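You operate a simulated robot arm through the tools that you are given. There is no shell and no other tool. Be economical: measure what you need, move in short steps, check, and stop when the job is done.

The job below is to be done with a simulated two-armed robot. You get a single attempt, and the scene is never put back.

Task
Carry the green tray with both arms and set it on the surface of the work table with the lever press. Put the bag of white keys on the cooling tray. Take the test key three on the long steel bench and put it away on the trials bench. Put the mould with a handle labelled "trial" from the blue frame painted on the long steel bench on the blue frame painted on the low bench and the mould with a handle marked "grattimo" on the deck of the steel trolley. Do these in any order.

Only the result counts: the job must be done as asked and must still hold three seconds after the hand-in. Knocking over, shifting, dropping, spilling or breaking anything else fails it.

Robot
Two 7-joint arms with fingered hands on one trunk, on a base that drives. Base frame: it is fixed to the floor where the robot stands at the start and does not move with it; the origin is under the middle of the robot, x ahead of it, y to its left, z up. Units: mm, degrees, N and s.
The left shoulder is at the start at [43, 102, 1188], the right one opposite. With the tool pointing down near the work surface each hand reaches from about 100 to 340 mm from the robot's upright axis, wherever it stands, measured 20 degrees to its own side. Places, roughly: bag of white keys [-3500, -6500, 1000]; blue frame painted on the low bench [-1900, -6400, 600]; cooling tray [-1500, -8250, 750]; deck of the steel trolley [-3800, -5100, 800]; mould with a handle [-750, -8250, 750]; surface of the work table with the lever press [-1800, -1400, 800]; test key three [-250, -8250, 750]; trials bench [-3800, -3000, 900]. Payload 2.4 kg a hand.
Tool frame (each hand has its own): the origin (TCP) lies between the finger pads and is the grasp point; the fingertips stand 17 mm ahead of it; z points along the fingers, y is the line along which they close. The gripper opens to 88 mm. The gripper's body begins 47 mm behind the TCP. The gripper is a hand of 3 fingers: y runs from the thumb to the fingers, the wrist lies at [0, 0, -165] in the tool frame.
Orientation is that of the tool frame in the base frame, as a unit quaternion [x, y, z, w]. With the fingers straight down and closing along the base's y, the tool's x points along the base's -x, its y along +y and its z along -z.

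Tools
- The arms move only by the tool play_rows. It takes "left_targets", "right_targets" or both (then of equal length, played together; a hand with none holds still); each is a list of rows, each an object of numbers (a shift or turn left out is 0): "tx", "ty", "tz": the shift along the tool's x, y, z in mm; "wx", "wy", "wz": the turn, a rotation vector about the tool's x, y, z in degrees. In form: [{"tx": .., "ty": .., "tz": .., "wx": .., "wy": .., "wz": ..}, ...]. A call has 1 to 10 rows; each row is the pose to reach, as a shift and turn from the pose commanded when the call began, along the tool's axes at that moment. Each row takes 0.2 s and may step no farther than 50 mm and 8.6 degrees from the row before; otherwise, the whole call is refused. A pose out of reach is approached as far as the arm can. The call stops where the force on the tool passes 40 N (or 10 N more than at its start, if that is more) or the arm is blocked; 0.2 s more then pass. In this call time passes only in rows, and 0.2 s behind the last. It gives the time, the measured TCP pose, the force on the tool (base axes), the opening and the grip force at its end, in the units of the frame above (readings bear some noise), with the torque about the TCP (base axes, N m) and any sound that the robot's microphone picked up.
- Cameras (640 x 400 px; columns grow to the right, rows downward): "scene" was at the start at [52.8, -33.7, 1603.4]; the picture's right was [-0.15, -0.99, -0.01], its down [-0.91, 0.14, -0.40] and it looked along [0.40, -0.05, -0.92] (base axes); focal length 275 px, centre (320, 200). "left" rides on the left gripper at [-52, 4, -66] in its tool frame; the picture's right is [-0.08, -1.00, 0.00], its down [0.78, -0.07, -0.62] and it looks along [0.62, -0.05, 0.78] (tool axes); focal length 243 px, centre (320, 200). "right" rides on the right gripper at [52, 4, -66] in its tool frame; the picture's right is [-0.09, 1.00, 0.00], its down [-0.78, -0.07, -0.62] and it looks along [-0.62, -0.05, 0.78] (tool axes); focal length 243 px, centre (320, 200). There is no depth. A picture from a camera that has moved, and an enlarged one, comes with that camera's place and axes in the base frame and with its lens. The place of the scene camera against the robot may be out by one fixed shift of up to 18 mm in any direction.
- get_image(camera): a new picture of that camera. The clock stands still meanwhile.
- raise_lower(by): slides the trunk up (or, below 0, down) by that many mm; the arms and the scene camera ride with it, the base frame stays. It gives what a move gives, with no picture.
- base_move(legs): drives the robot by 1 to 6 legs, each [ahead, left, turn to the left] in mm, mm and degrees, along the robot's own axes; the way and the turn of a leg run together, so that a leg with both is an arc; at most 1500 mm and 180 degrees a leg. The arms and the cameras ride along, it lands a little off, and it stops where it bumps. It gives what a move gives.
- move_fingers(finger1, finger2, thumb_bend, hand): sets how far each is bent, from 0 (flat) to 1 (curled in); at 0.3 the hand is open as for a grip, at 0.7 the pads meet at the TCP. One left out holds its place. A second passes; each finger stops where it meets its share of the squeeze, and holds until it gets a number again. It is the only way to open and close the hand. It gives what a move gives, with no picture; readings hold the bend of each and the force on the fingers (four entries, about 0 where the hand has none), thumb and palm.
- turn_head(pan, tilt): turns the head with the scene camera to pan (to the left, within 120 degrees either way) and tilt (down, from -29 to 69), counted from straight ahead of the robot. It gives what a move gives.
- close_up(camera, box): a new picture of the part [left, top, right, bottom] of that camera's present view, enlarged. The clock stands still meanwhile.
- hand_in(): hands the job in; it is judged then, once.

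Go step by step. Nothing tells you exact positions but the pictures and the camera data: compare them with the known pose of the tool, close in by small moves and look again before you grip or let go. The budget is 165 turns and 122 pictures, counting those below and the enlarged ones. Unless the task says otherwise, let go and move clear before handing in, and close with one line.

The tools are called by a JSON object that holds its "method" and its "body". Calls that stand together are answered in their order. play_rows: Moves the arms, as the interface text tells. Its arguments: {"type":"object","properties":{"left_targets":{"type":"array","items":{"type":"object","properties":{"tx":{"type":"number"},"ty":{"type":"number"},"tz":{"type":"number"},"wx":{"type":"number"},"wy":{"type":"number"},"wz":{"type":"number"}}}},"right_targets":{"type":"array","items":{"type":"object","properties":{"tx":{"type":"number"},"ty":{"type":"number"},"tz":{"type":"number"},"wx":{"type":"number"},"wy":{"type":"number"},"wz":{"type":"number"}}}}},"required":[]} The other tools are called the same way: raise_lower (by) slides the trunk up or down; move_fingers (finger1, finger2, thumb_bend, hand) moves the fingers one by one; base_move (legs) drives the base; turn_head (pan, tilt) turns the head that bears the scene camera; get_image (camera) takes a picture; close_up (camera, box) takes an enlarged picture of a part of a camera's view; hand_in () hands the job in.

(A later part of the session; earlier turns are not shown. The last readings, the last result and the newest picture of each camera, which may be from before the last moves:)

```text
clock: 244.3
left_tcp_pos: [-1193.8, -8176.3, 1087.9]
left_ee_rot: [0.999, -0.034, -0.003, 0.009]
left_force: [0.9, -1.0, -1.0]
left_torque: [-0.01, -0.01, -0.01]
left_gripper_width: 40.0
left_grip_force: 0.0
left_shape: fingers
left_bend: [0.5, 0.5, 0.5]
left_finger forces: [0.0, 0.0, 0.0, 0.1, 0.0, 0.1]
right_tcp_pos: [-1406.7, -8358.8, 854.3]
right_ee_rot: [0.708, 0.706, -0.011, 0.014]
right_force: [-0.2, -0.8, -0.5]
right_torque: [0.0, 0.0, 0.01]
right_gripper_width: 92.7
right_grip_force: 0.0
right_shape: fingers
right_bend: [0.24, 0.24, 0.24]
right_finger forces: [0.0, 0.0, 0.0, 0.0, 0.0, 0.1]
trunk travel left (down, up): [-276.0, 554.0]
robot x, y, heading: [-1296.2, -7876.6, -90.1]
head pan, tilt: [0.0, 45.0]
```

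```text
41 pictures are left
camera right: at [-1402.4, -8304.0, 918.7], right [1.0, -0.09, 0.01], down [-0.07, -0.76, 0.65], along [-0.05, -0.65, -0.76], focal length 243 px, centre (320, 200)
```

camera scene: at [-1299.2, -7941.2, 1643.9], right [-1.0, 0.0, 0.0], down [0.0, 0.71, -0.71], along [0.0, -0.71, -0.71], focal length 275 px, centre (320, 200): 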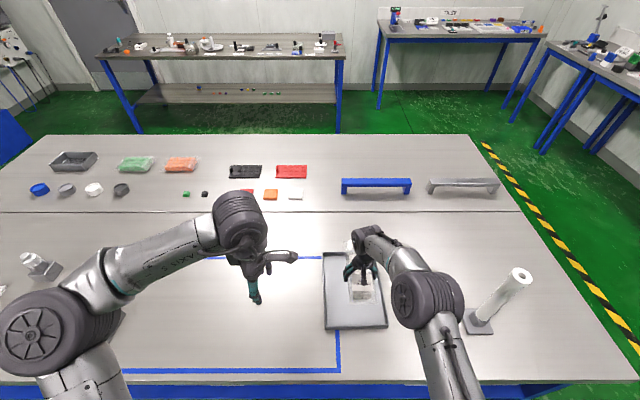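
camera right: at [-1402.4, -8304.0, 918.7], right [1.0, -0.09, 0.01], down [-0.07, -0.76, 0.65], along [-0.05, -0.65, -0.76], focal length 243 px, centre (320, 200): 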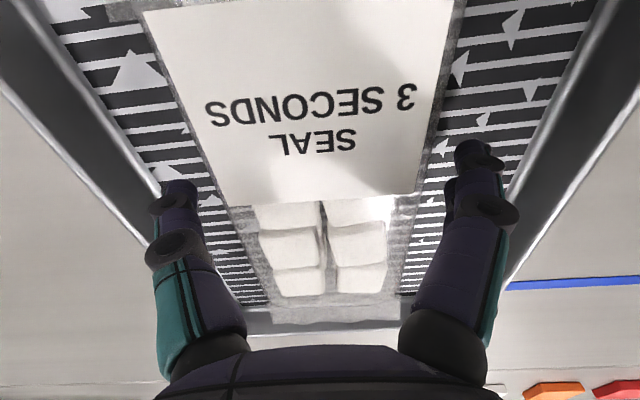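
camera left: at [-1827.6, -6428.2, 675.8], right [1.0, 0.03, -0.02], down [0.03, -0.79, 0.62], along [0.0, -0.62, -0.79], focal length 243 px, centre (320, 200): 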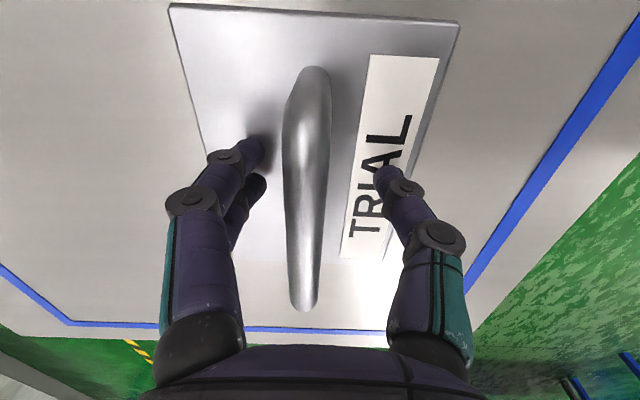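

The bag lies on the cooling tray, released. Next the test key: I'll raise, back off and move east to x≈-135, then look closely at the labelled piece.

{"method": "raise_lower", "body": {"by": 160}}

{"method": "base_move", "body": {"legs": [[-300, 0, 0], [0, 1160, 0]]}}

{"method": "turn_head", "body": {"pan": 0, "tilt": 48}}

{"method": "get_image", "body": {"camera": "scene"}}

{"method": "close_up", "body": {"camera": "scene", "box": [270, 120, 470, 260]}}

```text
clock: 246.1
left_tcp_pos: [-1194.8, -8176.1, 1246.9]
left_ee_rot: [0.999, -0.035, -0.003, 0.009]
left_force: [-0.9, -0.1, -0.1]
left_torque: [-0.03, 0.01, 0.04]
left_gripper_width: 39.6
left_grip_force: 0.0
left_shape: fingers
left_bend: [0.5, 0.5, 0.5]
left_finger forces: [0.1, 0.1, 0.1, 0.0, 0.0, 0.0]
right_tcp_pos: [-1407.7, -8358.0, 1014.5]
right_ee_rot: [0.708, 0.706, -0.012, 0.013]
right_force: [-0.3, -0.4, 0.6]
right_torque: [0.04, -0.02, -0.02]
right_gripper_width: 92.5
right_grip_force: 0.1
right_shape: fingers
right_bend: [0.24, 0.24, 0.24]
right_finger forces: [0.0, 0.0, 0.0, 0.0, 0.0, 0.0]
trunk travel left (down, up): [-436.0, 394.0]
robot x, y, heading: [-1296.2, -7875.1, -90.1]
head pan, tilt: [0.0, 45.0]
```

```text
clock: 253.6
left_tcp_pos: [-48.0, -7884.8, 1247.8]
left_ee_rot: [0.999, -0.039, -0.004, 0.009]
left_force: [-0.4, -0.3, -0.2]
left_torque: [0.01, 0.02, 0.02]
left_gripper_width: 40.0
left_grip_force: 0.0
left_shape: fingers
left_bend: [0.5, 0.5, 0.5]
left_finger forces: [0.1, 0.0, 0.0, 0.0, 0.0, 0.0]
right_tcp_pos: [-263.9, -8065.7, 1014.8]
right_ee_rot: [0.711, 0.703, -0.011, 0.014]
right_force: [0.0, -0.8, -0.4]
right_torque: [-0.02, 0.01, 0.02]
right_gripper_width: 92.6
right_grip_force: 0.0
right_shape: fingers
right_bend: [0.24, 0.24, 0.24]
right_finger forces: [0.0, 0.0, 0.1, 0.0, 0.1, 0.1]
trunk travel left (down, up): [-436.0, 394.0]
robot x, y, heading: [-150.8, -7584.3, -90.6]
head pan, tilt: [0.0, 45.0]
```

```text
clock: 254.2
left_tcp_pos: [-49.4, -7885.3, 1247.0]
left_ee_rot: [0.999, -0.039, -0.002, 0.009]
left_force: [-0.3, -0.3, -0.3]
left_torque: [-0.01, 0.01, 0.01]
left_gripper_width: 39.4
left_grip_force: 0.1
left_shape: fingers
left_bend: [0.5, 0.5, 0.5]
left_finger forces: [0.1, 0.0, 0.1, 0.0, 0.1, 0.0]
right_tcp_pos: [-264.2, -8065.2, 1013.9]
right_ee_rot: [0.711, 0.703, -0.011, 0.014]
right_force: [0.0, -0.5, -1.2]
right_torque: [-0.03, 0.01, -0.01]
right_gripper_width: 92.6
right_grip_force: 0.0
right_shape: fingers
right_bend: [0.24, 0.24, 0.24]
right_finger forces: [0.0, 0.0, 0.1, 0.1, 0.0, 0.0]
trunk travel left (down, up): [-436.0, 394.0]
robot x, y, heading: [-147.8, -7589.2, -90.6]
head pan, tilt: [0.0, 48.0]
```

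```text
40 pictures are left
camera scene: at [-152.1, -7647.5, 1662.1], right [-1.0, 0.01, 0.0], down [0.01, 0.74, -0.67], along [-0.01, -0.67, -0.74], focal length 275 px, centre (320, 200)
```

scene: 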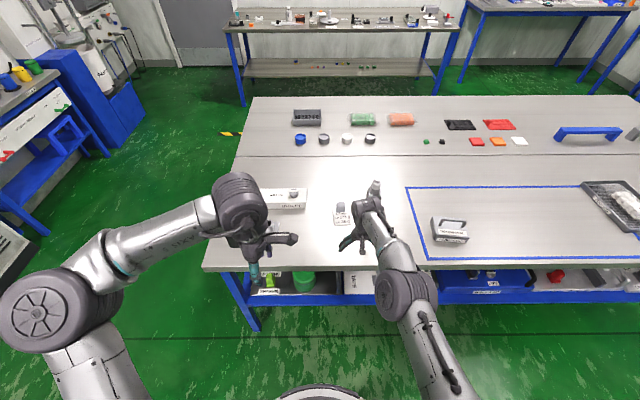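

```text
2.86 times, centred on (370, 190) of scene
camera zoom: at [-152.1, -7647.5, 1662.1], right [-1.0, 0.01, 0.0], down [0.01, 0.74, -0.67], along [-0.01, -0.67, -0.74], focal length 784 px, centre (177, 229)
```

zoom: 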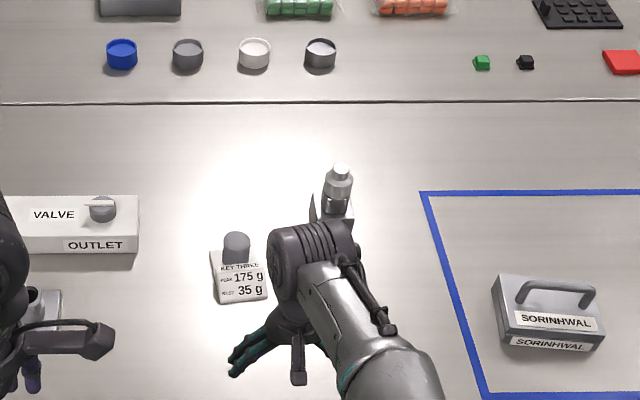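

The label reads "KEY THREE", so the grey cylinder by it at about (-246, -8368) is the key. I'll drive in and look with the right hand camera.

{"method": "base_move", "body": {"legs": [[285, 15, 0.6]]}}

{"method": "raise_lower", "body": {"by": -60}}

{"method": "get_image", "body": {"camera": "right"}}

```text
clock: 256.2
left_tcp_pos: [-32.2, -8168.6, 1247.8]
left_ee_rot: [0.999, -0.032, -0.004, 0.01]
left_force: [0.6, 0.1, 0.2]
left_torque: [0.01, 0.02, -0.03]
left_gripper_width: 39.6
left_grip_force: 0.1
left_shape: fingers
left_bend: [0.5, 0.5, 0.5]
left_finger forces: [0.0, 0.0, 0.0, 0.0, 0.0, 0.0]
right_tcp_pos: [-243.2, -8351.3, 1015.2]
right_ee_rot: [0.707, 0.707, -0.011, 0.014]
right_force: [-0.4, 0.3, 0.2]
right_torque: [0.03, -0.02, 0.02]
right_gripper_width: 92.7
right_grip_force: 0.1
right_shape: fingers
right_bend: [0.24, 0.24, 0.24]
right_finger forces: [0.0, 0.0, 0.0, 0.0, 0.1, 0.0]
trunk travel left (down, up): [-436.0, 394.0]
robot x, y, heading: [-137.0, -7871.1, -89.6]
head pan, tilt: [0.0, 48.0]
```

```text
clock: 257.2
left_tcp_pos: [-30.6, -8166.5, 1188.2]
left_ee_rot: [0.999, -0.032, -0.003, 0.01]
left_force: [-0.7, -0.7, 0.0]
left_torque: [0.0, 0.01, -0.02]
left_gripper_width: 39.9
left_grip_force: 0.0
left_shape: fingers
left_bend: [0.5, 0.5, 0.5]
left_finger forces: [0.0, 0.0, 0.0, 0.0, 0.0, 0.0]
right_tcp_pos: [-245.3, -8350.6, 954.6]
right_ee_rot: [0.707, 0.707, -0.01, 0.013]
right_force: [-0.3, 0.6, 0.0]
right_torque: [-0.02, -0.01, -0.02]
right_gripper_width: 92.6
right_grip_force: 0.0
right_shape: fingers
right_bend: [0.24, 0.24, 0.24]
right_finger forces: [0.0, 0.0, 0.0, 0.0, 0.0, 0.0]
trunk travel left (down, up): [-376.0, 454.0]
robot x, y, heading: [-133.2, -7871.6, -90.0]
head pan, tilt: [0.0, 48.0]
```

```text
38 pictures are left
camera right: at [-239.5, -8296.1, 1018.8], right [1.0, -0.09, 0.01], down [-0.07, -0.76, 0.65], along [-0.05, -0.65, -0.76], focal length 243 px, centre (320, 200)
```

right: 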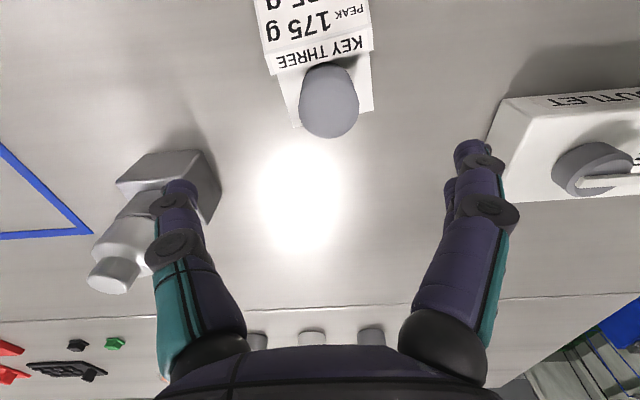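

Key three is a grey cylinder ~35–40 mm across at about (-236, -8351). I'll narrow the fingers a little, shift 8 mm and descend part-way.

{"method": "move_fingers", "body": {"hand": "right", "finger1": 0.38, "finger2": 0.38, "thumb_bend": 0.38}}

{"method": "play_rows", "body": {"right_targets": [{"ty": 4, "tz": 25}, {"ty": 8, "tz": 50}, {"ty": 8, "tz": 75}]}}

{"method": "get_image", "body": {"camera": "right"}}

```text
clock: 258.2
left_tcp_pos: [-30.5, -8167.0, 1187.1]
left_ee_rot: [0.999, -0.034, -0.003, 0.01]
left_force: [0.4, -0.4, 0.5]
left_torque: [0.0, -0.05, 0.02]
left_gripper_width: 39.5
left_grip_force: 0.0
left_shape: fingers
left_bend: [0.5, 0.5, 0.5]
left_finger forces: [0.1, 0.0, 0.0, 0.1, 0.0, 0.0]
right_tcp_pos: [-244.6, -8351.0, 953.2]
right_ee_rot: [0.706, 0.708, -0.011, 0.014]
right_force: [-0.3, 0.4, 0.2]
right_torque: [0.0, 0.03, 0.02]
right_gripper_width: 67.5
right_grip_force: 0.1
right_shape: fingers
right_bend: [0.38, 0.38, 0.38]
right_finger forces: [0.0, 0.0, 0.1, 0.0, 0.0, 0.1]
trunk travel left (down, up): [-376.0, 454.0]
robot x, y, heading: [-135.5, -7869.7, -89.8]
head pan, tilt: [0.0, 48.0]
```

```text
clock: 259.0
left_tcp_pos: [-30.5, -8167.5, 1186.9]
left_ee_rot: [0.999, -0.033, -0.003, 0.01]
left_force: [0.0, -0.8, -0.5]
left_torque: [-0.01, -0.03, -0.04]
left_gripper_width: 39.6
left_grip_force: 0.0
left_shape: fingers
left_bend: [0.5, 0.5, 0.5]
left_finger forces: [0.0, 0.0, 0.0, 0.0, 0.0, 0.0]
right_tcp_pos: [-235.9, -8336.5, 884.1]
right_ee_rot: [0.706, 0.708, -0.011, 0.014]
right_force: [-0.4, -0.7, -0.3]
right_torque: [-0.01, 0.0, -0.01]
right_gripper_width: 67.6
right_grip_force: 0.0
right_shape: fingers
right_bend: [0.38, 0.38, 0.38]
right_finger forces: [0.0, 0.0, 0.1, 0.0, 0.1, 0.1]
right hand out of reach, approached as far as the arm can: row 1, 2, 3
trunk travel left (down, up): [-376.0, 454.0]
robot x, y, heading: [-135.8, -7870.4, -89.7]
head pan, tilt: [0.0, 48.0]
```

```text
37 pictures are left
camera right: at [-231.9, -8282.1, 948.3], right [1.0, -0.08, 0.01], down [-0.07, -0.76, 0.65], along [-0.05, -0.65, -0.76], focal length 243 px, centre (320, 200)
```

right: 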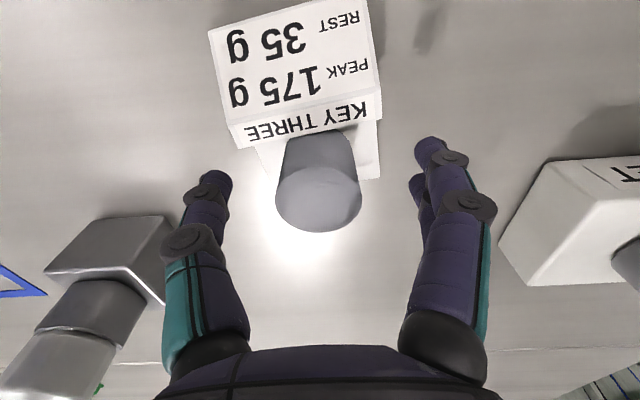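

Triangulation puts the key top at z≈877, centre (-236, -8341), Ø33 mm. I'll creep 7 mm ahead, lower by trunk to z≈852 and grip.

{"method": "base_move", "body": {"legs": [[7, 0, 0]]}}

{"method": "raise_lower", "body": {"by": -30}}

{"method": "get_image", "body": {"camera": "right"}}

```text
clock: 259.7
left_tcp_pos: [-31.1, -8175.0, 1187.5]
left_ee_rot: [0.999, -0.033, -0.003, 0.01]
left_force: [-0.8, -0.4, -0.5]
left_torque: [-0.02, -0.02, -0.01]
left_gripper_width: 39.7
left_grip_force: 0.0
left_shape: fingers
left_bend: [0.5, 0.5, 0.5]
left_finger forces: [0.0, 0.0, 0.0, 0.0, 0.1, 0.1]
right_tcp_pos: [-237.5, -8344.0, 882.4]
right_ee_rot: [0.707, 0.707, -0.011, 0.013]
right_force: [-0.7, 0.2, -0.2]
right_torque: [0.0, 0.0, -0.01]
right_gripper_width: 67.5
right_grip_force: 0.0
right_shape: fingers
right_bend: [0.38, 0.38, 0.38]
right_finger forces: [0.1, 0.0, 0.1, 0.1, 0.0, 0.1]
trunk travel left (down, up): [-376.0, 454.0]
robot x, y, heading: [-137.6, -7874.3, -90.1]
head pan, tilt: [0.0, 48.0]
```

```text
clock: 260.5
left_tcp_pos: [-31.2, -8173.9, 1157.0]
left_ee_rot: [0.999, -0.033, -0.003, 0.009]
left_force: [-0.1, -0.6, 0.1]
left_torque: [0.01, -0.01, 0.06]
left_gripper_width: 39.7
left_grip_force: 0.1
left_shape: fingers
left_bend: [0.5, 0.5, 0.5]
left_finger forces: [0.0, 0.1, 0.0, 0.0, 0.1, 0.1]
right_tcp_pos: [-236.6, -8344.0, 854.7]
right_ee_rot: [0.707, 0.707, -0.011, 0.014]
right_force: [0.1, 1.3, -0.6]
right_torque: [-0.04, 0.01, -0.02]
right_gripper_width: 68.2
right_grip_force: 0.0
right_shape: fingers
right_bend: [0.38, 0.38, 0.38]
right_finger forces: [0.1, 0.0, 0.1, 0.1, 0.4, 0.0]
trunk travel left (down, up): [-346.0, 484.0]
robot x, y, heading: [-135.1, -7880.0, -89.9]
head pan, tilt: [0.0, 48.0]
```

```text
36 pictures are left
camera right: at [-232.0, -8289.1, 918.4], right [1.0, -0.08, 0.01], down [-0.07, -0.76, 0.65], along [-0.05, -0.65, -0.76], focal length 243 px, centre (320, 200)
```

right: 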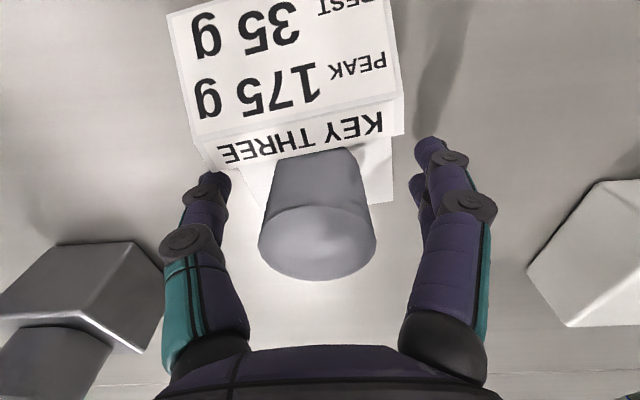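

The thumb tip nearly touches the label card, so I'll rise 8 mm, then grip the cylinder's upper part.

{"method": "raise_lower", "body": {"by": 8}}

{"method": "move_fingers", "body": {"hand": "right", "finger1": 0.7, "finger2": 0.7, "thumb_bend": 0.7}}

{"method": "raise_lower", "body": {"by": 35}}

{"method": "get_image", "body": {"camera": "right"}}

{"method": "get_image", "body": {"camera": "scene"}}

```text
clock: 261.0
left_tcp_pos: [-30.7, -8174.7, 1166.1]
left_ee_rot: [0.999, -0.032, -0.003, 0.01]
left_force: [0.4, -1.0, 0.7]
left_torque: [-0.01, 0.0, -0.04]
left_gripper_width: 39.8
left_grip_force: 0.0
left_shape: fingers
left_bend: [0.5, 0.5, 0.5]
left_finger forces: [0.1, 0.0, 0.0, 0.0, 0.1, 0.1]
right_tcp_pos: [-236.5, -8343.6, 862.7]
right_ee_rot: [0.707, 0.707, -0.012, 0.014]
right_force: [0.4, 0.5, 0.3]
right_torque: [0.0, 0.0, -0.02]
right_gripper_width: 67.6
right_grip_force: 0.0
right_shape: fingers
right_bend: [0.38, 0.38, 0.38]
right_finger forces: [0.0, 0.1, 0.0, 0.0, 0.1, 0.0]
trunk travel left (down, up): [-354.0, 476.0]
robot x, y, heading: [-135.1, -7877.4, -89.8]
head pan, tilt: [0.0, 48.0]
```

```text
clock: 262.0
left_tcp_pos: [-31.1, -8173.6, 1164.7]
left_ee_rot: [0.999, -0.034, -0.003, 0.011]
left_force: [-0.4, -0.1, 0.1]
left_torque: [0.0, -0.02, 0.03]
left_gripper_width: 39.6
left_grip_force: 0.0
left_shape: fingers
left_bend: [0.5, 0.5, 0.5]
left_finger forces: [0.0, 0.0, 0.0, 0.0, 0.0, 0.0]
right_tcp_pos: [-235.9, -8342.6, 862.2]
right_ee_rot: [0.707, 0.707, -0.012, 0.015]
right_force: [0.2, -0.5, 2.7]
right_torque: [0.02, -0.13, 0.0]
right_gripper_width: 44.5
right_grip_force: 13.7
right_shape: fingers
right_bend: [0.48, 0.55, 0.56]
right_finger forces: [8.1, 6.3, 0.1, 0.0, 12.7, 0.1]
trunk travel left (down, up): [-354.0, 476.0]
robot x, y, heading: [-133.7, -7876.0, -89.9]
head pan, tilt: [0.0, 48.0]
```

```text
clock: 262.8
left_tcp_pos: [-31.1, -8175.1, 1199.3]
left_ee_rot: [0.999, -0.033, -0.003, 0.009]
left_force: [0.8, 0.9, -0.3]
left_torque: [0.05, 0.0, -0.01]
left_gripper_width: 39.7
left_grip_force: 0.1
left_shape: fingers
left_bend: [0.5, 0.5, 0.5]
left_finger forces: [0.1, 0.1, 0.0, 0.0, 0.1, 0.0]
right_tcp_pos: [-236.5, -8343.1, 898.2]
right_ee_rot: [0.707, 0.707, -0.011, 0.013]
right_force: [-0.1, 0.1, -0.4]
right_torque: [0.0, 0.03, 0.01]
right_gripper_width: 44.5
right_grip_force: 12.8
right_shape: fingers
right_bend: [0.48, 0.55, 0.56]
right_finger forces: [6.3, 6.1, 0.0, 0.0, 13.0, 0.0]
trunk travel left (down, up): [-389.0, 441.0]
robot x, y, heading: [-133.5, -7877.5, -89.9]
head pan, tilt: [0.0, 48.0]
```

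```text
35 pictures are left
camera right: at [-231.9, -8289.2, 961.3], right [1.0, -0.08, 0.01], down [-0.07, -0.76, 0.65], along [-0.05, -0.65, -0.76], focal length 243 px, centre (320, 200)
```

right: 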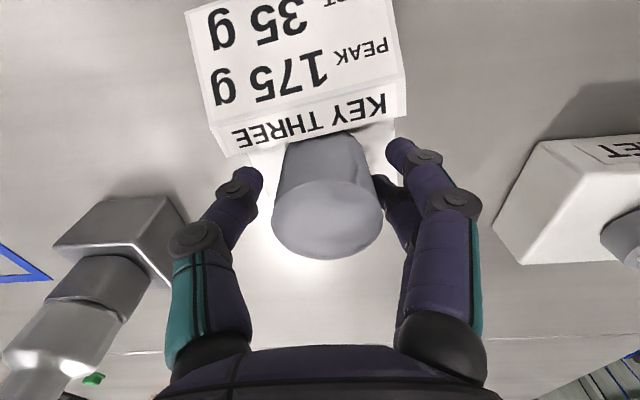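

```text
34 pictures are left
camera scene: at [-137.5, -7937.7, 1615.1], right [-1.0, 0.0, 0.0], down [0.0, 0.74, -0.67], along [0.0, -0.67, -0.74], focal length 275 px, centre (320, 200)
```

scene: 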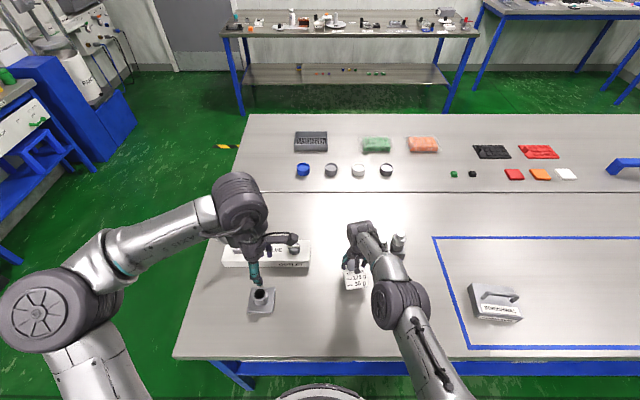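

The whole labelled key block came up with the knob. I'll raise it, back off, and drive around west and north along the wall aisle to the trials bench.

{"method": "raise_lower", "body": {"by": 110}}

{"method": "base_move", "body": {"legs": [[-400, 0, 0], [0, 0, -90], [1400, 0, 0], [1190, 0, 0]]}}

{"method": "get_image", "body": {"camera": "right"}}

```text
clock: 264.2
left_tcp_pos: [-31.7, -8174.0, 1310.0]
left_ee_rot: [0.999, -0.033, -0.004, 0.01]
left_force: [-0.8, -0.2, 0.2]
left_torque: [0.0, 0.02, 0.04]
left_gripper_width: 39.9
left_grip_force: 0.0
left_shape: fingers
left_bend: [0.5, 0.5, 0.5]
left_finger forces: [0.0, 0.1, 0.0, 0.0, 0.0, 0.1]
right_tcp_pos: [-237.2, -8343.6, 1007.4]
right_ee_rot: [0.706, 0.708, -0.011, 0.013]
right_force: [-1.0, -0.1, -1.5]
right_torque: [0.01, 0.03, -0.01]
right_gripper_width: 44.7
right_grip_force: 12.3
right_shape: fingers
right_bend: [0.48, 0.55, 0.56]
right_finger forces: [6.3, 6.1, 0.0, 0.0, 13.1, 0.1]
trunk travel left (down, up): [-499.0, 331.0]
robot x, y, heading: [-133.9, -7877.7, -89.9]
head pan, tilt: [0.0, 48.0]
```

```text
clock: 282.8
left_tcp_pos: [-3028.3, -7578.6, 1311.8]
left_ee_rot: [-0.682, 0.731, 0.009, -0.004]
left_force: [1.2, 0.3, 0.1]
left_torque: [0.04, 0.0, -0.03]
left_gripper_width: 39.6
left_grip_force: 0.1
left_shape: fingers
left_bend: [0.5, 0.5, 0.5]
left_finger forces: [0.0, 0.1, 0.0, 0.0, 0.0, 0.0]
right_tcp_pos: [-3197.8, -7372.2, 1008.1]
right_ee_rot: [1.0, -0.002, -0.018, 0.002]
right_force: [0.5, -1.0, -0.7]
right_torque: [0.02, 0.03, 0.03]
right_gripper_width: 44.4
right_grip_force: 12.4
right_shape: fingers
right_bend: [0.48, 0.56, 0.56]
right_finger forces: [6.2, 6.0, 0.1, 0.0, 12.8, 0.1]
trunk travel left (down, up): [-499.0, 331.0]
robot x, y, heading: [-2732.1, -7474.6, 179.9]
head pan, tilt: [0.0, 48.0]
```

```text
33 pictures are left
camera right: at [-3142.5, -7377.4, 1071.3], right [-0.09, -1.0, 0.01], down [-0.76, 0.07, 0.65], along [-0.65, 0.05, -0.76], focal length 243 px, centre (320, 200)
```

right: 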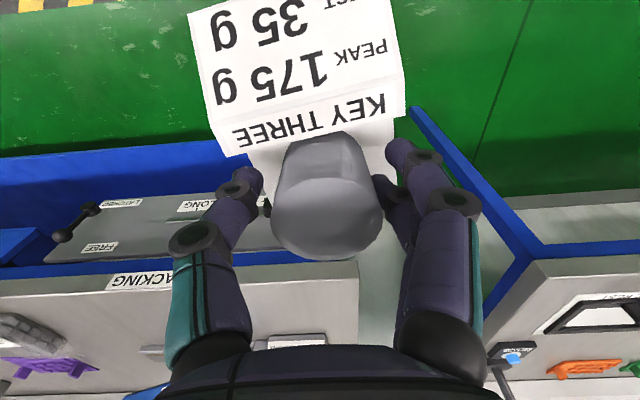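

The key is secure. Moving north along the aisle in two legs, then I'll look ahead.

{"method": "base_move", "body": {"legs": [[0, -1500, 0], [0, -1500, 0]]}}

{"method": "turn_head", "body": {"pan": -60, "tilt": 30}}

{"method": "get_image", "body": {"camera": "scene"}}

```text
clock: 297.4
left_tcp_pos: [-3032.5, -4554.8, 1309.5]
left_ee_rot: [-0.689, 0.725, 0.008, -0.005]
left_force: [-0.6, 0.1, 0.2]
left_torque: [0.0, -0.02, 0.01]
left_gripper_width: 39.7
left_grip_force: 0.1
left_shape: fingers
left_bend: [0.5, 0.5, 0.5]
left_finger forces: [0.1, 0.1, 0.1, 0.1, 0.1, 0.0]
right_tcp_pos: [-3205.5, -4353.3, 1007.8]
right_ee_rot: [1.0, 0.007, -0.017, 0.001]
right_force: [-0.8, -0.2, -0.9]
right_torque: [0.04, 0.02, 0.01]
right_gripper_width: 44.4
right_grip_force: 11.8
right_shape: fingers
right_bend: [0.48, 0.56, 0.56]
right_finger forces: [6.2, 6.0, 0.0, 0.0, 12.6, 0.0]
trunk travel left (down, up): [-499.0, 331.0]
robot x, y, heading: [-2733.7, -4447.0, -179.2]
head pan, tilt: [0.0, 48.0]
```

```text
clock: 298.7
left_tcp_pos: [-3031.8, -4554.8, 1310.6]
left_ee_rot: [-0.689, 0.725, 0.009, -0.005]
left_force: [-0.6, 0.1, 0.5]
left_torque: [0.0, 0.02, -0.03]
left_gripper_width: 39.6
left_grip_force: 0.1
left_shape: fingers
left_bend: [0.5, 0.5, 0.5]
left_finger forces: [0.0, 0.0, 0.0, 0.0, 0.0, 0.1]
right_tcp_pos: [-3204.5, -4352.4, 1009.3]
right_ee_rot: [1.0, 0.008, -0.017, 0.002]
right_force: [0.9, 0.2, -0.8]
right_torque: [0.0, 0.0, -0.01]
right_gripper_width: 44.3
right_grip_force: 12.1
right_shape: fingers
right_bend: [0.48, 0.56, 0.56]
right_finger forces: [6.2, 6.1, 0.1, 0.0, 12.7, 0.0]
trunk travel left (down, up): [-499.0, 331.0]
robot x, y, heading: [-2740.1, -4445.9, -179.1]
head pan, tilt: [-60.0, 30.0]
```

```text
32 pictures are left
camera scene: at [-2766.1, -4370.4, 1751.9], right [0.86, 0.52, 0.0], down [0.26, -0.43, -0.87], along [-0.45, 0.74, -0.5], focal length 275 px, centre (320, 200)
```

scene: 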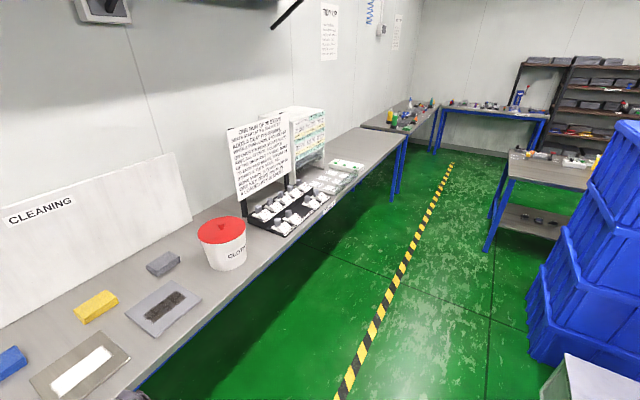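

The trials bench with a notice board and a rack of keys is ahead-left. I'll zoom in on it.

{"method": "close_up", "body": {"camera": "scene", "box": [220, 100, 420, 240]}}

{"method": "close_up", "body": {"camera": "scene", "box": [224, 105, 334, 185]}}

```text
2.86 times, centred on (320, 170) of scene
camera zoom: at [-2766.1, -4370.4, 1751.9], right [0.86, 0.52, 0.0], down [0.26, -0.43, -0.87], along [-0.45, 0.74, -0.5], focal length 784 px, centre (320, 286)
```

zoom: 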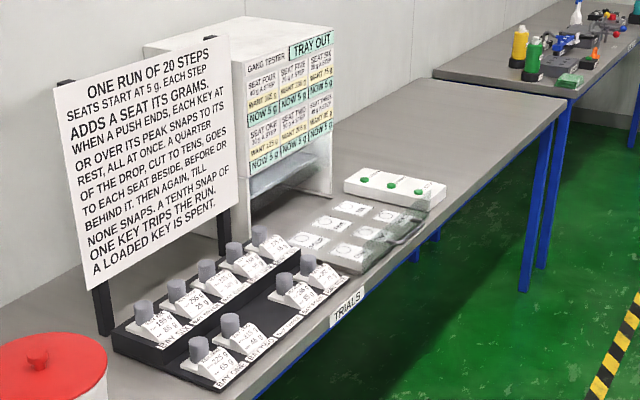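

```text
5.00 times, centred on (279, 145) of scene
camera zoom: at [-2766.1, -4370.4, 1751.9], right [0.86, 0.52, 0.0], down [0.26, -0.43, -0.87], along [-0.45, 0.74, -0.5], focal length 1373 px, centre (525, 475)
```

zoom: 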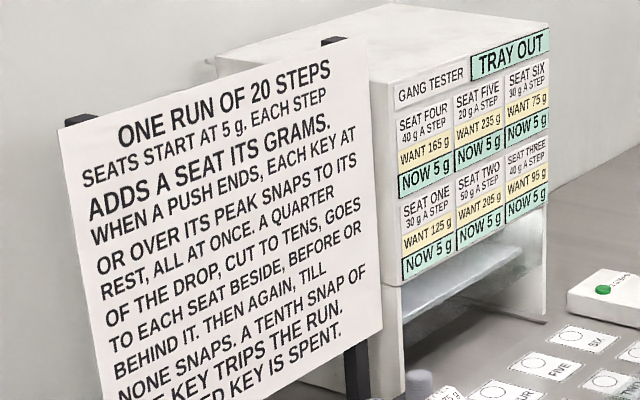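

The rack on the trials bench has rows of keys with an empty bay in the front row near (-3560, -3290). I'll move opposite it and look closely.

{"method": "base_move", "body": {"legs": [[0, -1040, -0.8]]}}

{"method": "turn_head", "body": {"pan": -5, "tilt": 42}}

{"method": "get_image", "body": {"camera": "scene"}}

{"method": "close_up", "body": {"camera": "scene", "box": [270, 130, 430, 240]}}

```text
clock: 304.1
left_tcp_pos: [-3045.9, -3512.2, 1311.0]
left_ee_rot: [-0.685, 0.728, 0.009, -0.005]
left_force: [-0.5, -0.4, -0.2]
left_torque: [-0.02, 0.02, -0.05]
left_gripper_width: 39.5
left_grip_force: 0.0
left_shape: fingers
left_bend: [0.5, 0.5, 0.5]
left_finger forces: [0.0, 0.1, 0.0, 0.1, 0.1, 0.0]
right_tcp_pos: [-3216.0, -3307.7, 1007.4]
right_ee_rot: [1.0, 0.003, -0.017, 0.002]
right_force: [-0.8, 0.2, -1.1]
right_torque: [0.03, -0.01, -0.02]
right_gripper_width: 44.3
right_grip_force: 12.7
right_shape: fingers
right_bend: [0.48, 0.56, 0.56]
right_finger forces: [6.1, 5.9, 0.0, 0.1, 12.6, 0.0]
trunk travel left (down, up): [-499.0, 331.0]
robot x, y, heading: [-2748.7, -3409.1, -179.6]
head pan, tilt: [-60.0, 30.0]
```

```text
clock: 305.3
left_tcp_pos: [-3044.8, -3512.8, 1309.6]
left_ee_rot: [-0.685, 0.728, 0.009, -0.005]
left_force: [-0.2, 0.3, -0.8]
left_torque: [-0.01, 0.01, 0.0]
left_gripper_width: 39.6
left_grip_force: 0.1
left_shape: fingers
left_bend: [0.5, 0.5, 0.5]
left_finger forces: [0.0, 0.1, 0.1, 0.1, 0.0, 0.0]
right_tcp_pos: [-3216.9, -3307.6, 1007.0]
right_ee_rot: [1.0, 0.003, -0.018, 0.002]
right_force: [0.9, 0.9, -0.6]
right_torque: [0.0, -0.01, 0.01]
right_gripper_width: 44.3
right_grip_force: 12.1
right_shape: fingers
right_bend: [0.48, 0.56, 0.56]
right_finger forces: [6.1, 5.9, 0.1, 0.0, 12.6, 0.0]
trunk travel left (down, up): [-499.0, 331.0]
robot x, y, heading: [-2746.9, -3412.7, -179.7]
head pan, tilt: [-5.0, 42.0]
```

```text
29 pictures are left
camera scene: at [-2815.2, -3402.7, 1733.6], right [0.08, 1.0, 0.0], down [0.67, -0.05, -0.74], along [-0.74, 0.06, -0.67], focal length 275 px, centre (320, 200)
```

scene: 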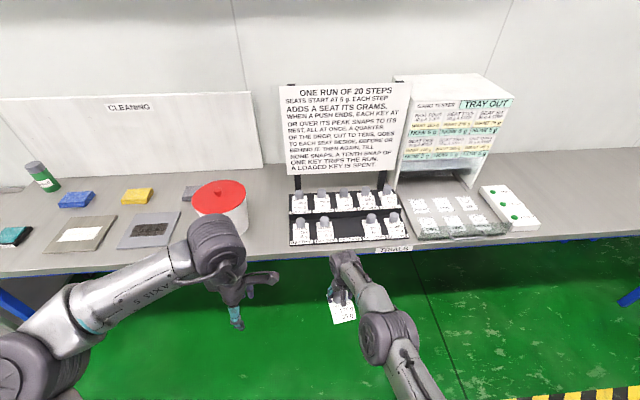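

```text
3.64 times, centred on (350, 185) of scene
camera zoom: at [-2815.2, -3402.7, 1733.6], right [0.08, 1.0, 0.0], down [0.67, -0.05, -0.74], along [-0.74, 0.06, -0.67], focal length 998 px, centre (211, 254)
```

zoom: 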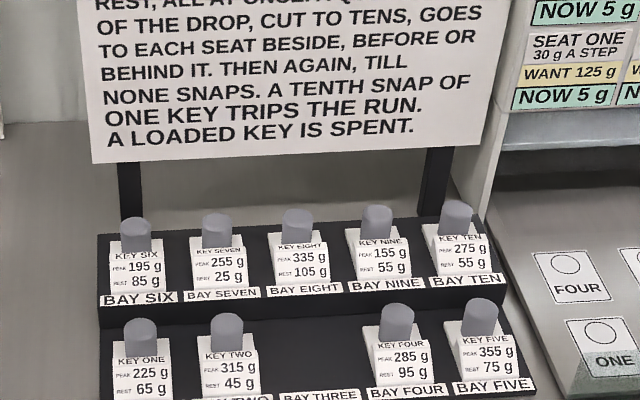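

BAY THREE in the front row is empty; its key centre should be at about (-3622, -3217) with key tops at z≈898 (tier floor ≈826). I'll bring the key above that bay and verify with the hand camera.

{"method": "base_move", "body": {"legs": [[0, -92, -0.3], [385, 0, 0]]}}

{"method": "get_image", "body": {"camera": "right"}}

{"method": "get_image", "body": {"camera": "scene"}}

```text
clock: 308.5
left_tcp_pos: [-3437.0, -3418.7, 1310.2]
left_ee_rot: [-0.683, 0.731, 0.009, -0.004]
left_force: [-0.2, -0.4, 0.3]
left_torque: [0.02, 0.01, 0.04]
left_gripper_width: 39.8
left_grip_force: 0.1
left_shape: fingers
left_bend: [0.5, 0.5, 0.5]
left_finger forces: [0.0, 0.1, 0.0, 0.1, 0.1, 0.0]
right_tcp_pos: [-3604.9, -3213.8, 1007.3]
right_ee_rot: [1.0, -0.002, -0.018, 0.002]
right_force: [-0.2, 0.4, -0.7]
right_torque: [0.02, -0.03, 0.02]
right_gripper_width: 44.2
right_grip_force: 13.0
right_shape: fingers
right_bend: [0.48, 0.56, 0.56]
right_finger forces: [6.2, 6.0, 0.1, 0.1, 12.7, 0.0]
trunk travel left (down, up): [-499.0, 331.0]
robot x, y, heading: [-3134.4, -3315.9, 179.8]
head pan, tilt: [-5.0, 42.0]
```

```text
27 pictures are left
camera right: at [-3549.9, -3217.5, 1071.1], right [-0.09, -1.0, 0.01], down [-0.76, 0.07, 0.65], along [-0.65, 0.05, -0.76], focal length 243 px, centre (320, 200)
```

right: 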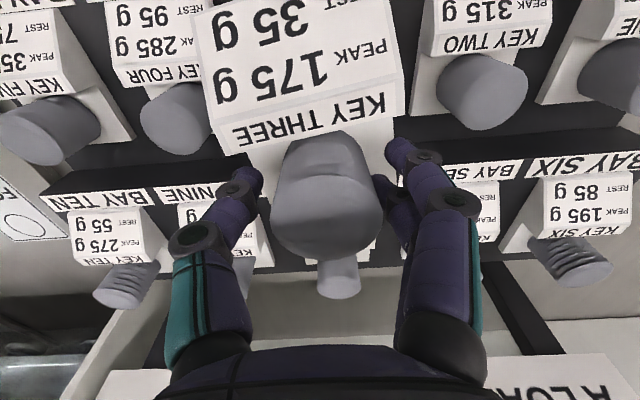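

```text
26 pictures are left
camera scene: at [-3205.3, -3310.2, 1733.6], right [0.09, 1.0, 0.0], down [0.67, -0.06, -0.74], along [-0.74, 0.07, -0.67], focal length 275 px, centre (320, 200)
```

scene: 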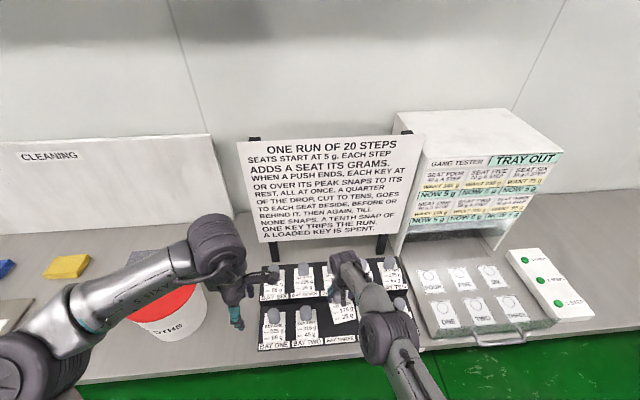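

The neighbours' knob tops put bay three's centre at about (-3609, -3220); I need ~6 mm forward and ~6 mm left. I'll shift, lower to ~15 mm above the tier, and compare with the neighbours at the same height.

{"method": "base_move", "body": {"legs": [[6, 6, 0]]}}

{"method": "raise_lower", "body": {"by": -80}}

{"method": "get_image", "body": {"camera": "right"}}

```text
clock: 309.2
left_tcp_pos: [-3441.8, -3424.7, 1310.8]
left_ee_rot: [-0.682, 0.731, 0.009, -0.004]
left_force: [1.0, 1.4, -0.2]
left_torque: [-0.02, 0.02, -0.02]
left_gripper_width: 39.6
left_grip_force: 0.1
left_shape: fingers
left_bend: [0.5, 0.5, 0.5]
left_finger forces: [0.0, 0.0, 0.1, 0.0, 0.0, 0.1]
right_tcp_pos: [-3609.4, -3218.4, 1007.4]
right_ee_rot: [1.0, -0.001, -0.018, 0.001]
right_force: [-0.6, 0.4, -1.0]
right_torque: [0.03, -0.02, 0.0]
right_gripper_width: 44.2
right_grip_force: 11.9
right_shape: fingers
right_bend: [0.48, 0.56, 0.56]
right_finger forces: [6.2, 6.0, 0.1, 0.0, 12.6, 0.1]
trunk travel left (down, up): [-499.0, 331.0]
robot x, y, heading: [-3141.6, -3318.4, 180.2]
head pan, tilt: [-5.0, 42.0]
```

```text
clock: 310.4
left_tcp_pos: [-3441.4, -3425.1, 1230.1]
left_ee_rot: [-0.682, 0.731, 0.01, -0.005]
left_force: [0.1, 0.0, 0.4]
left_torque: [0.02, 0.01, -0.01]
left_gripper_width: 39.5
left_grip_force: 0.0
left_shape: fingers
left_bend: [0.5, 0.5, 0.5]
left_finger forces: [0.0, 0.0, 0.0, 0.0, 0.1, 0.0]
right_tcp_pos: [-3608.9, -3218.5, 926.9]
right_ee_rot: [1.0, -0.002, -0.018, 0.002]
right_force: [0.0, -0.3, -0.7]
right_torque: [0.01, 0.05, -0.01]
right_gripper_width: 44.4
right_grip_force: 12.2
right_shape: fingers
right_bend: [0.48, 0.56, 0.56]
right_finger forces: [6.2, 6.0, 0.0, 0.0, 12.7, 0.0]
trunk travel left (down, up): [-419.0, 411.0]
robot x, y, heading: [-3143.0, -3323.4, 179.9]
head pan, tilt: [-5.0, 42.0]
```

```text
25 pictures are left
camera right: at [-3555.1, -3223.5, 991.5], right [-0.09, -1.0, 0.01], down [-0.76, 0.07, 0.65], along [-0.65, 0.05, -0.76], focal length 243 px, centre (320, 200)
```

right: 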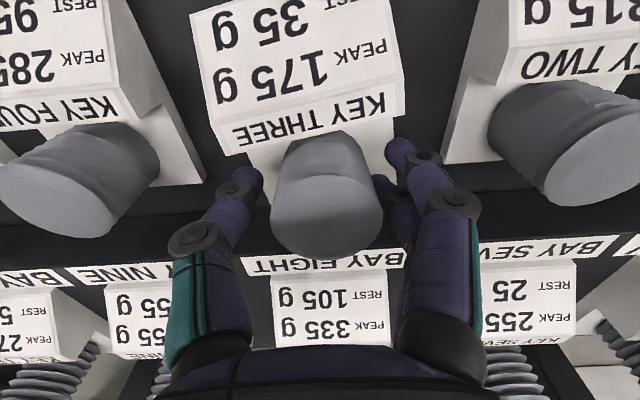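

Using both views the neighbour tops are at z≈919 and the bay centre at (-3605, -3218), so the key is aligned within 3 mm; about 23 mm remain. Lowering gently.

{"method": "raise_lower", "body": {"by": -16}}

{"method": "get_image", "body": {"camera": "right"}}

```text
clock: 311.0
left_tcp_pos: [-3441.0, -3425.7, 1215.0]
left_ee_rot: [-0.683, 0.73, 0.009, -0.005]
left_force: [-0.8, -0.6, -0.9]
left_torque: [0.01, 0.01, 0.01]
left_gripper_width: 39.7
left_grip_force: 0.0
left_shape: fingers
left_bend: [0.5, 0.5, 0.5]
left_finger forces: [0.1, 0.1, 0.0, 0.0, 0.1, 0.1]
right_tcp_pos: [-3611.1, -3220.3, 913.2]
right_ee_rot: [1.0, -0.001, -0.02, 0.002]
right_force: [-2.3, -0.3, 19.6]
right_torque: [-0.03, -0.01, 0.06]
right_gripper_width: 45.2
right_grip_force: 16.1
right_shape: fingers
right_bend: [0.48, 0.57, 0.57]
right_finger forces: [11.0, 6.1, 0.0, 0.1, 15.0, 0.0]
trunk travel left (down, up): [-403.0, 427.0]
robot x, y, heading: [-3143.4, -3323.4, 180.0]
head pan, tilt: [-5.0, 42.0]
```

```text
24 pictures are left
camera right: at [-3555.4, -3223.8, 977.1], right [-0.09, -1.0, 0.01], down [-0.76, 0.07, 0.65], along [-0.65, 0.05, -0.76], focal length 243 px, centre (320, 200)
```

right: 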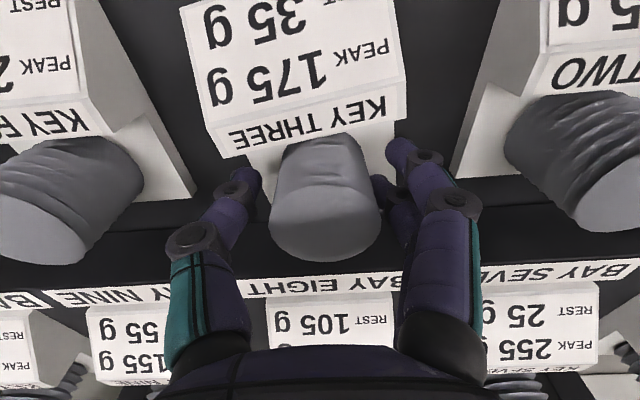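

Contact came ~8 mm earlier than expected; I'll zoom in to compare our key's seat with its neighbours before letting go.

{"method": "close_up", "body": {"camera": "right", "box": [120, 60, 520, 310]}}

{"method": "close_up", "body": {"camera": "scene", "box": [240, 240, 440, 360]}}

```text
1.60 times, centred on (320, 185) of right
camera zoom: at [-3555.4, -3223.8, 977.1], right [-0.09, -1.0, 0.01], down [-0.76, 0.07, 0.65], along [-0.65, 0.05, -0.76], focal length 388 px, centre (320, 224)
```

zoom: 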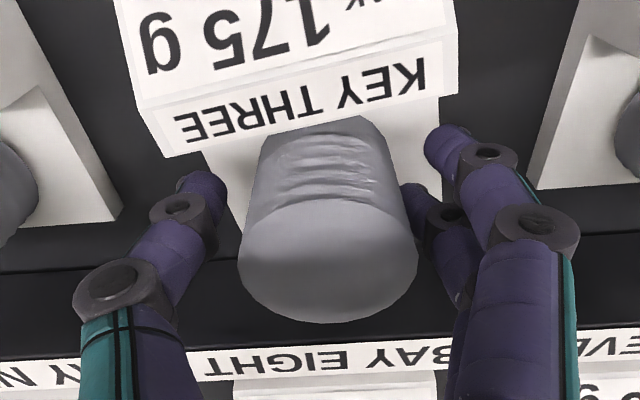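

```text
3.20 times, centred on (340, 300) of scene
camera zoom: at [-3209.1, -3316.6, 1637.9], right [0.09, 1.0, 0.0], down [0.67, -0.06, -0.74], along [-0.74, 0.07, -0.67], focal length 879 px, centre (256, -120)
```

zoom: 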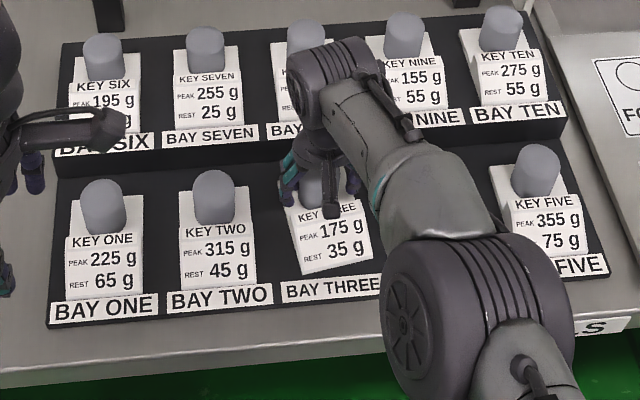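

Our key sits ~13 mm higher than its neighbours and is yawed about 8.7° relative to the rack, so it is probably resting on a bay edge. I'll lift slightly, rotate it square, and look again.

{"method": "raise_lower", "body": {"by": 16}}

{"method": "play_rows", "body": {"right_targets": [{"wz": 4.3}, {"wz": 8.7}]}}

{"method": "get_image", "body": {"camera": "right"}}

{"method": "close_up", "body": {"camera": "scene", "box": [240, 240, 440, 360]}}

```text
clock: 311.6
left_tcp_pos: [-3442.1, -3424.1, 1230.6]
left_ee_rot: [-0.682, 0.731, 0.008, -0.004]
left_force: [-0.3, -0.5, -0.5]
left_torque: [-0.04, 0.02, -0.01]
left_gripper_width: 40.0
left_grip_force: 0.0
left_shape: fingers
left_bend: [0.5, 0.5, 0.5]
left_finger forces: [0.0, 0.0, 0.0, 0.1, 0.0, 0.0]
right_tcp_pos: [-3609.6, -3218.8, 926.2]
right_ee_rot: [1.0, -0.002, -0.017, 0.002]
right_force: [-0.1, -0.8, 0.0]
right_torque: [-0.03, 0.0, 0.0]
right_gripper_width: 45.1
right_grip_force: 14.5
right_shape: fingers
right_bend: [0.48, 0.57, 0.57]
right_finger forces: [7.0, 6.4, 0.1, 0.1, 14.8, 0.1]
trunk travel left (down, up): [-419.0, 411.0]
robot x, y, heading: [-3144.4, -3323.0, 179.9]
head pan, tilt: [-5.0, 42.0]
```

```text
clock: 312.2
left_tcp_pos: [-3441.7, -3425.1, 1228.9]
left_ee_rot: [-0.682, 0.731, 0.01, -0.005]
left_force: [0.1, 0.2, -0.6]
left_torque: [0.01, -0.03, 0.0]
left_gripper_width: 39.4
left_grip_force: 0.0
left_shape: fingers
left_bend: [0.5, 0.5, 0.5]
left_finger forces: [0.0, 0.0, 0.0, 0.0, 0.0, 0.0]
right_tcp_pos: [-3610.2, -3218.3, 928.3]
right_ee_rot: [0.997, -0.077, -0.018, 0.002]
right_force: [-0.1, 0.8, -1.6]
right_torque: [0.0, 0.03, 0.02]
right_gripper_width: 44.8
right_grip_force: 14.1
right_shape: fingers
right_bend: [0.48, 0.57, 0.57]
right_finger forces: [6.9, 6.2, 0.0, 0.0, 14.5, 0.0]
trunk travel left (down, up): [-419.0, 411.0]
robot x, y, heading: [-3143.0, -3321.1, 180.0]
head pan, tilt: [-5.0, 42.0]
```

```text
21 pictures are left
camera right: at [-3556.2, -3231.3, 991.2], right [-0.24, -0.97, 0.01], down [-0.74, 0.19, 0.65], along [-0.63, 0.15, -0.76], focal length 243 px, centre (320, 200)
```

right: 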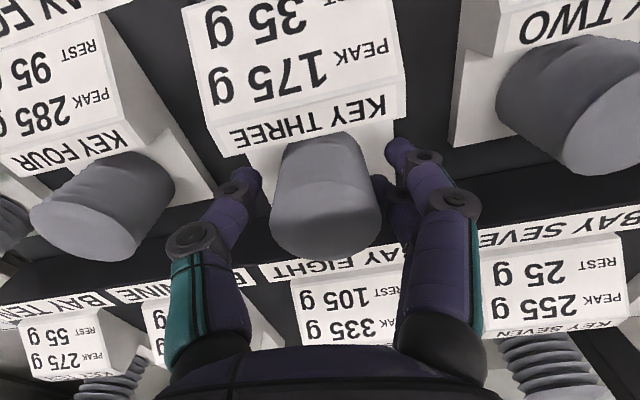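

```text
3.20 times, centred on (340, 300) of scene
camera zoom: at [-3210.1, -3316.2, 1653.6], right [0.09, 1.0, 0.0], down [0.67, -0.06, -0.74], along [-0.74, 0.07, -0.67], focal length 879 px, centre (256, -120)
```

zoom: 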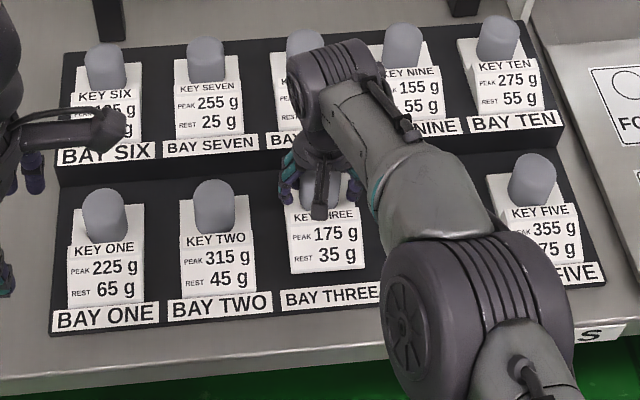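

Now it is square with the rack. I'll lower again and watch the contact height.

{"method": "raise_lower", "body": {"by": -13}}

{"method": "raise_lower", "body": {"by": -4}}

```text
clock: 312.8
left_tcp_pos: [-3442.1, -3425.0, 1216.9]
left_ee_rot: [-0.682, 0.731, 0.009, -0.005]
left_force: [0.6, 0.0, -0.5]
left_torque: [0.01, 0.01, 0.01]
left_gripper_width: 39.3
left_grip_force: 0.2
left_shape: fingers
left_bend: [0.5, 0.5, 0.5]
left_finger forces: [0.0, 0.0, 0.0, 0.0, 0.0, 0.1]
right_tcp_pos: [-3609.8, -3218.1, 912.8]
right_ee_rot: [0.997, -0.078, -0.019, 0.003]
right_force: [-0.4, 0.0, -0.7]
right_torque: [-0.02, 0.03, -0.01]
right_gripper_width: 44.8
right_grip_force: 13.9
right_shape: fingers
right_bend: [0.48, 0.57, 0.57]
right_finger forces: [7.0, 6.3, 0.0, 0.0, 14.6, 0.0]
trunk travel left (down, up): [-406.0, 424.0]
robot x, y, heading: [-3143.9, -3321.7, 179.6]
head pan, tilt: [-5.0, 42.0]
```

```text
clock: 313.4
left_tcp_pos: [-3440.0, -3425.8, 1214.1]
left_ee_rot: [-0.683, 0.73, 0.009, -0.005]
left_force: [-0.2, -0.1, -0.1]
left_torque: [0.04, -0.01, 0.0]
left_gripper_width: 39.6
left_grip_force: 0.1
left_shape: fingers
left_bend: [0.5, 0.5, 0.5]
left_finger forces: [0.0, 0.0, 0.1, 0.0, 0.0, 0.0]
right_tcp_pos: [-3609.4, -3218.4, 912.7]
right_ee_rot: [0.997, -0.077, -0.02, 0.004]
right_force: [-1.7, -0.1, 25.5]
right_torque: [0.03, -0.04, 0.07]
right_gripper_width: 45.2
right_grip_force: 19.0
right_shape: fingers
right_bend: [0.49, 0.58, 0.58]
right_finger forces: [12.6, 6.1, 0.1, 0.0, 18.5, 0.1]
trunk travel left (down, up): [-402.0, 428.0]
robot x, y, heading: [-3144.7, -3324.9, 179.9]
head pan, tilt: [-5.0, 42.0]
```

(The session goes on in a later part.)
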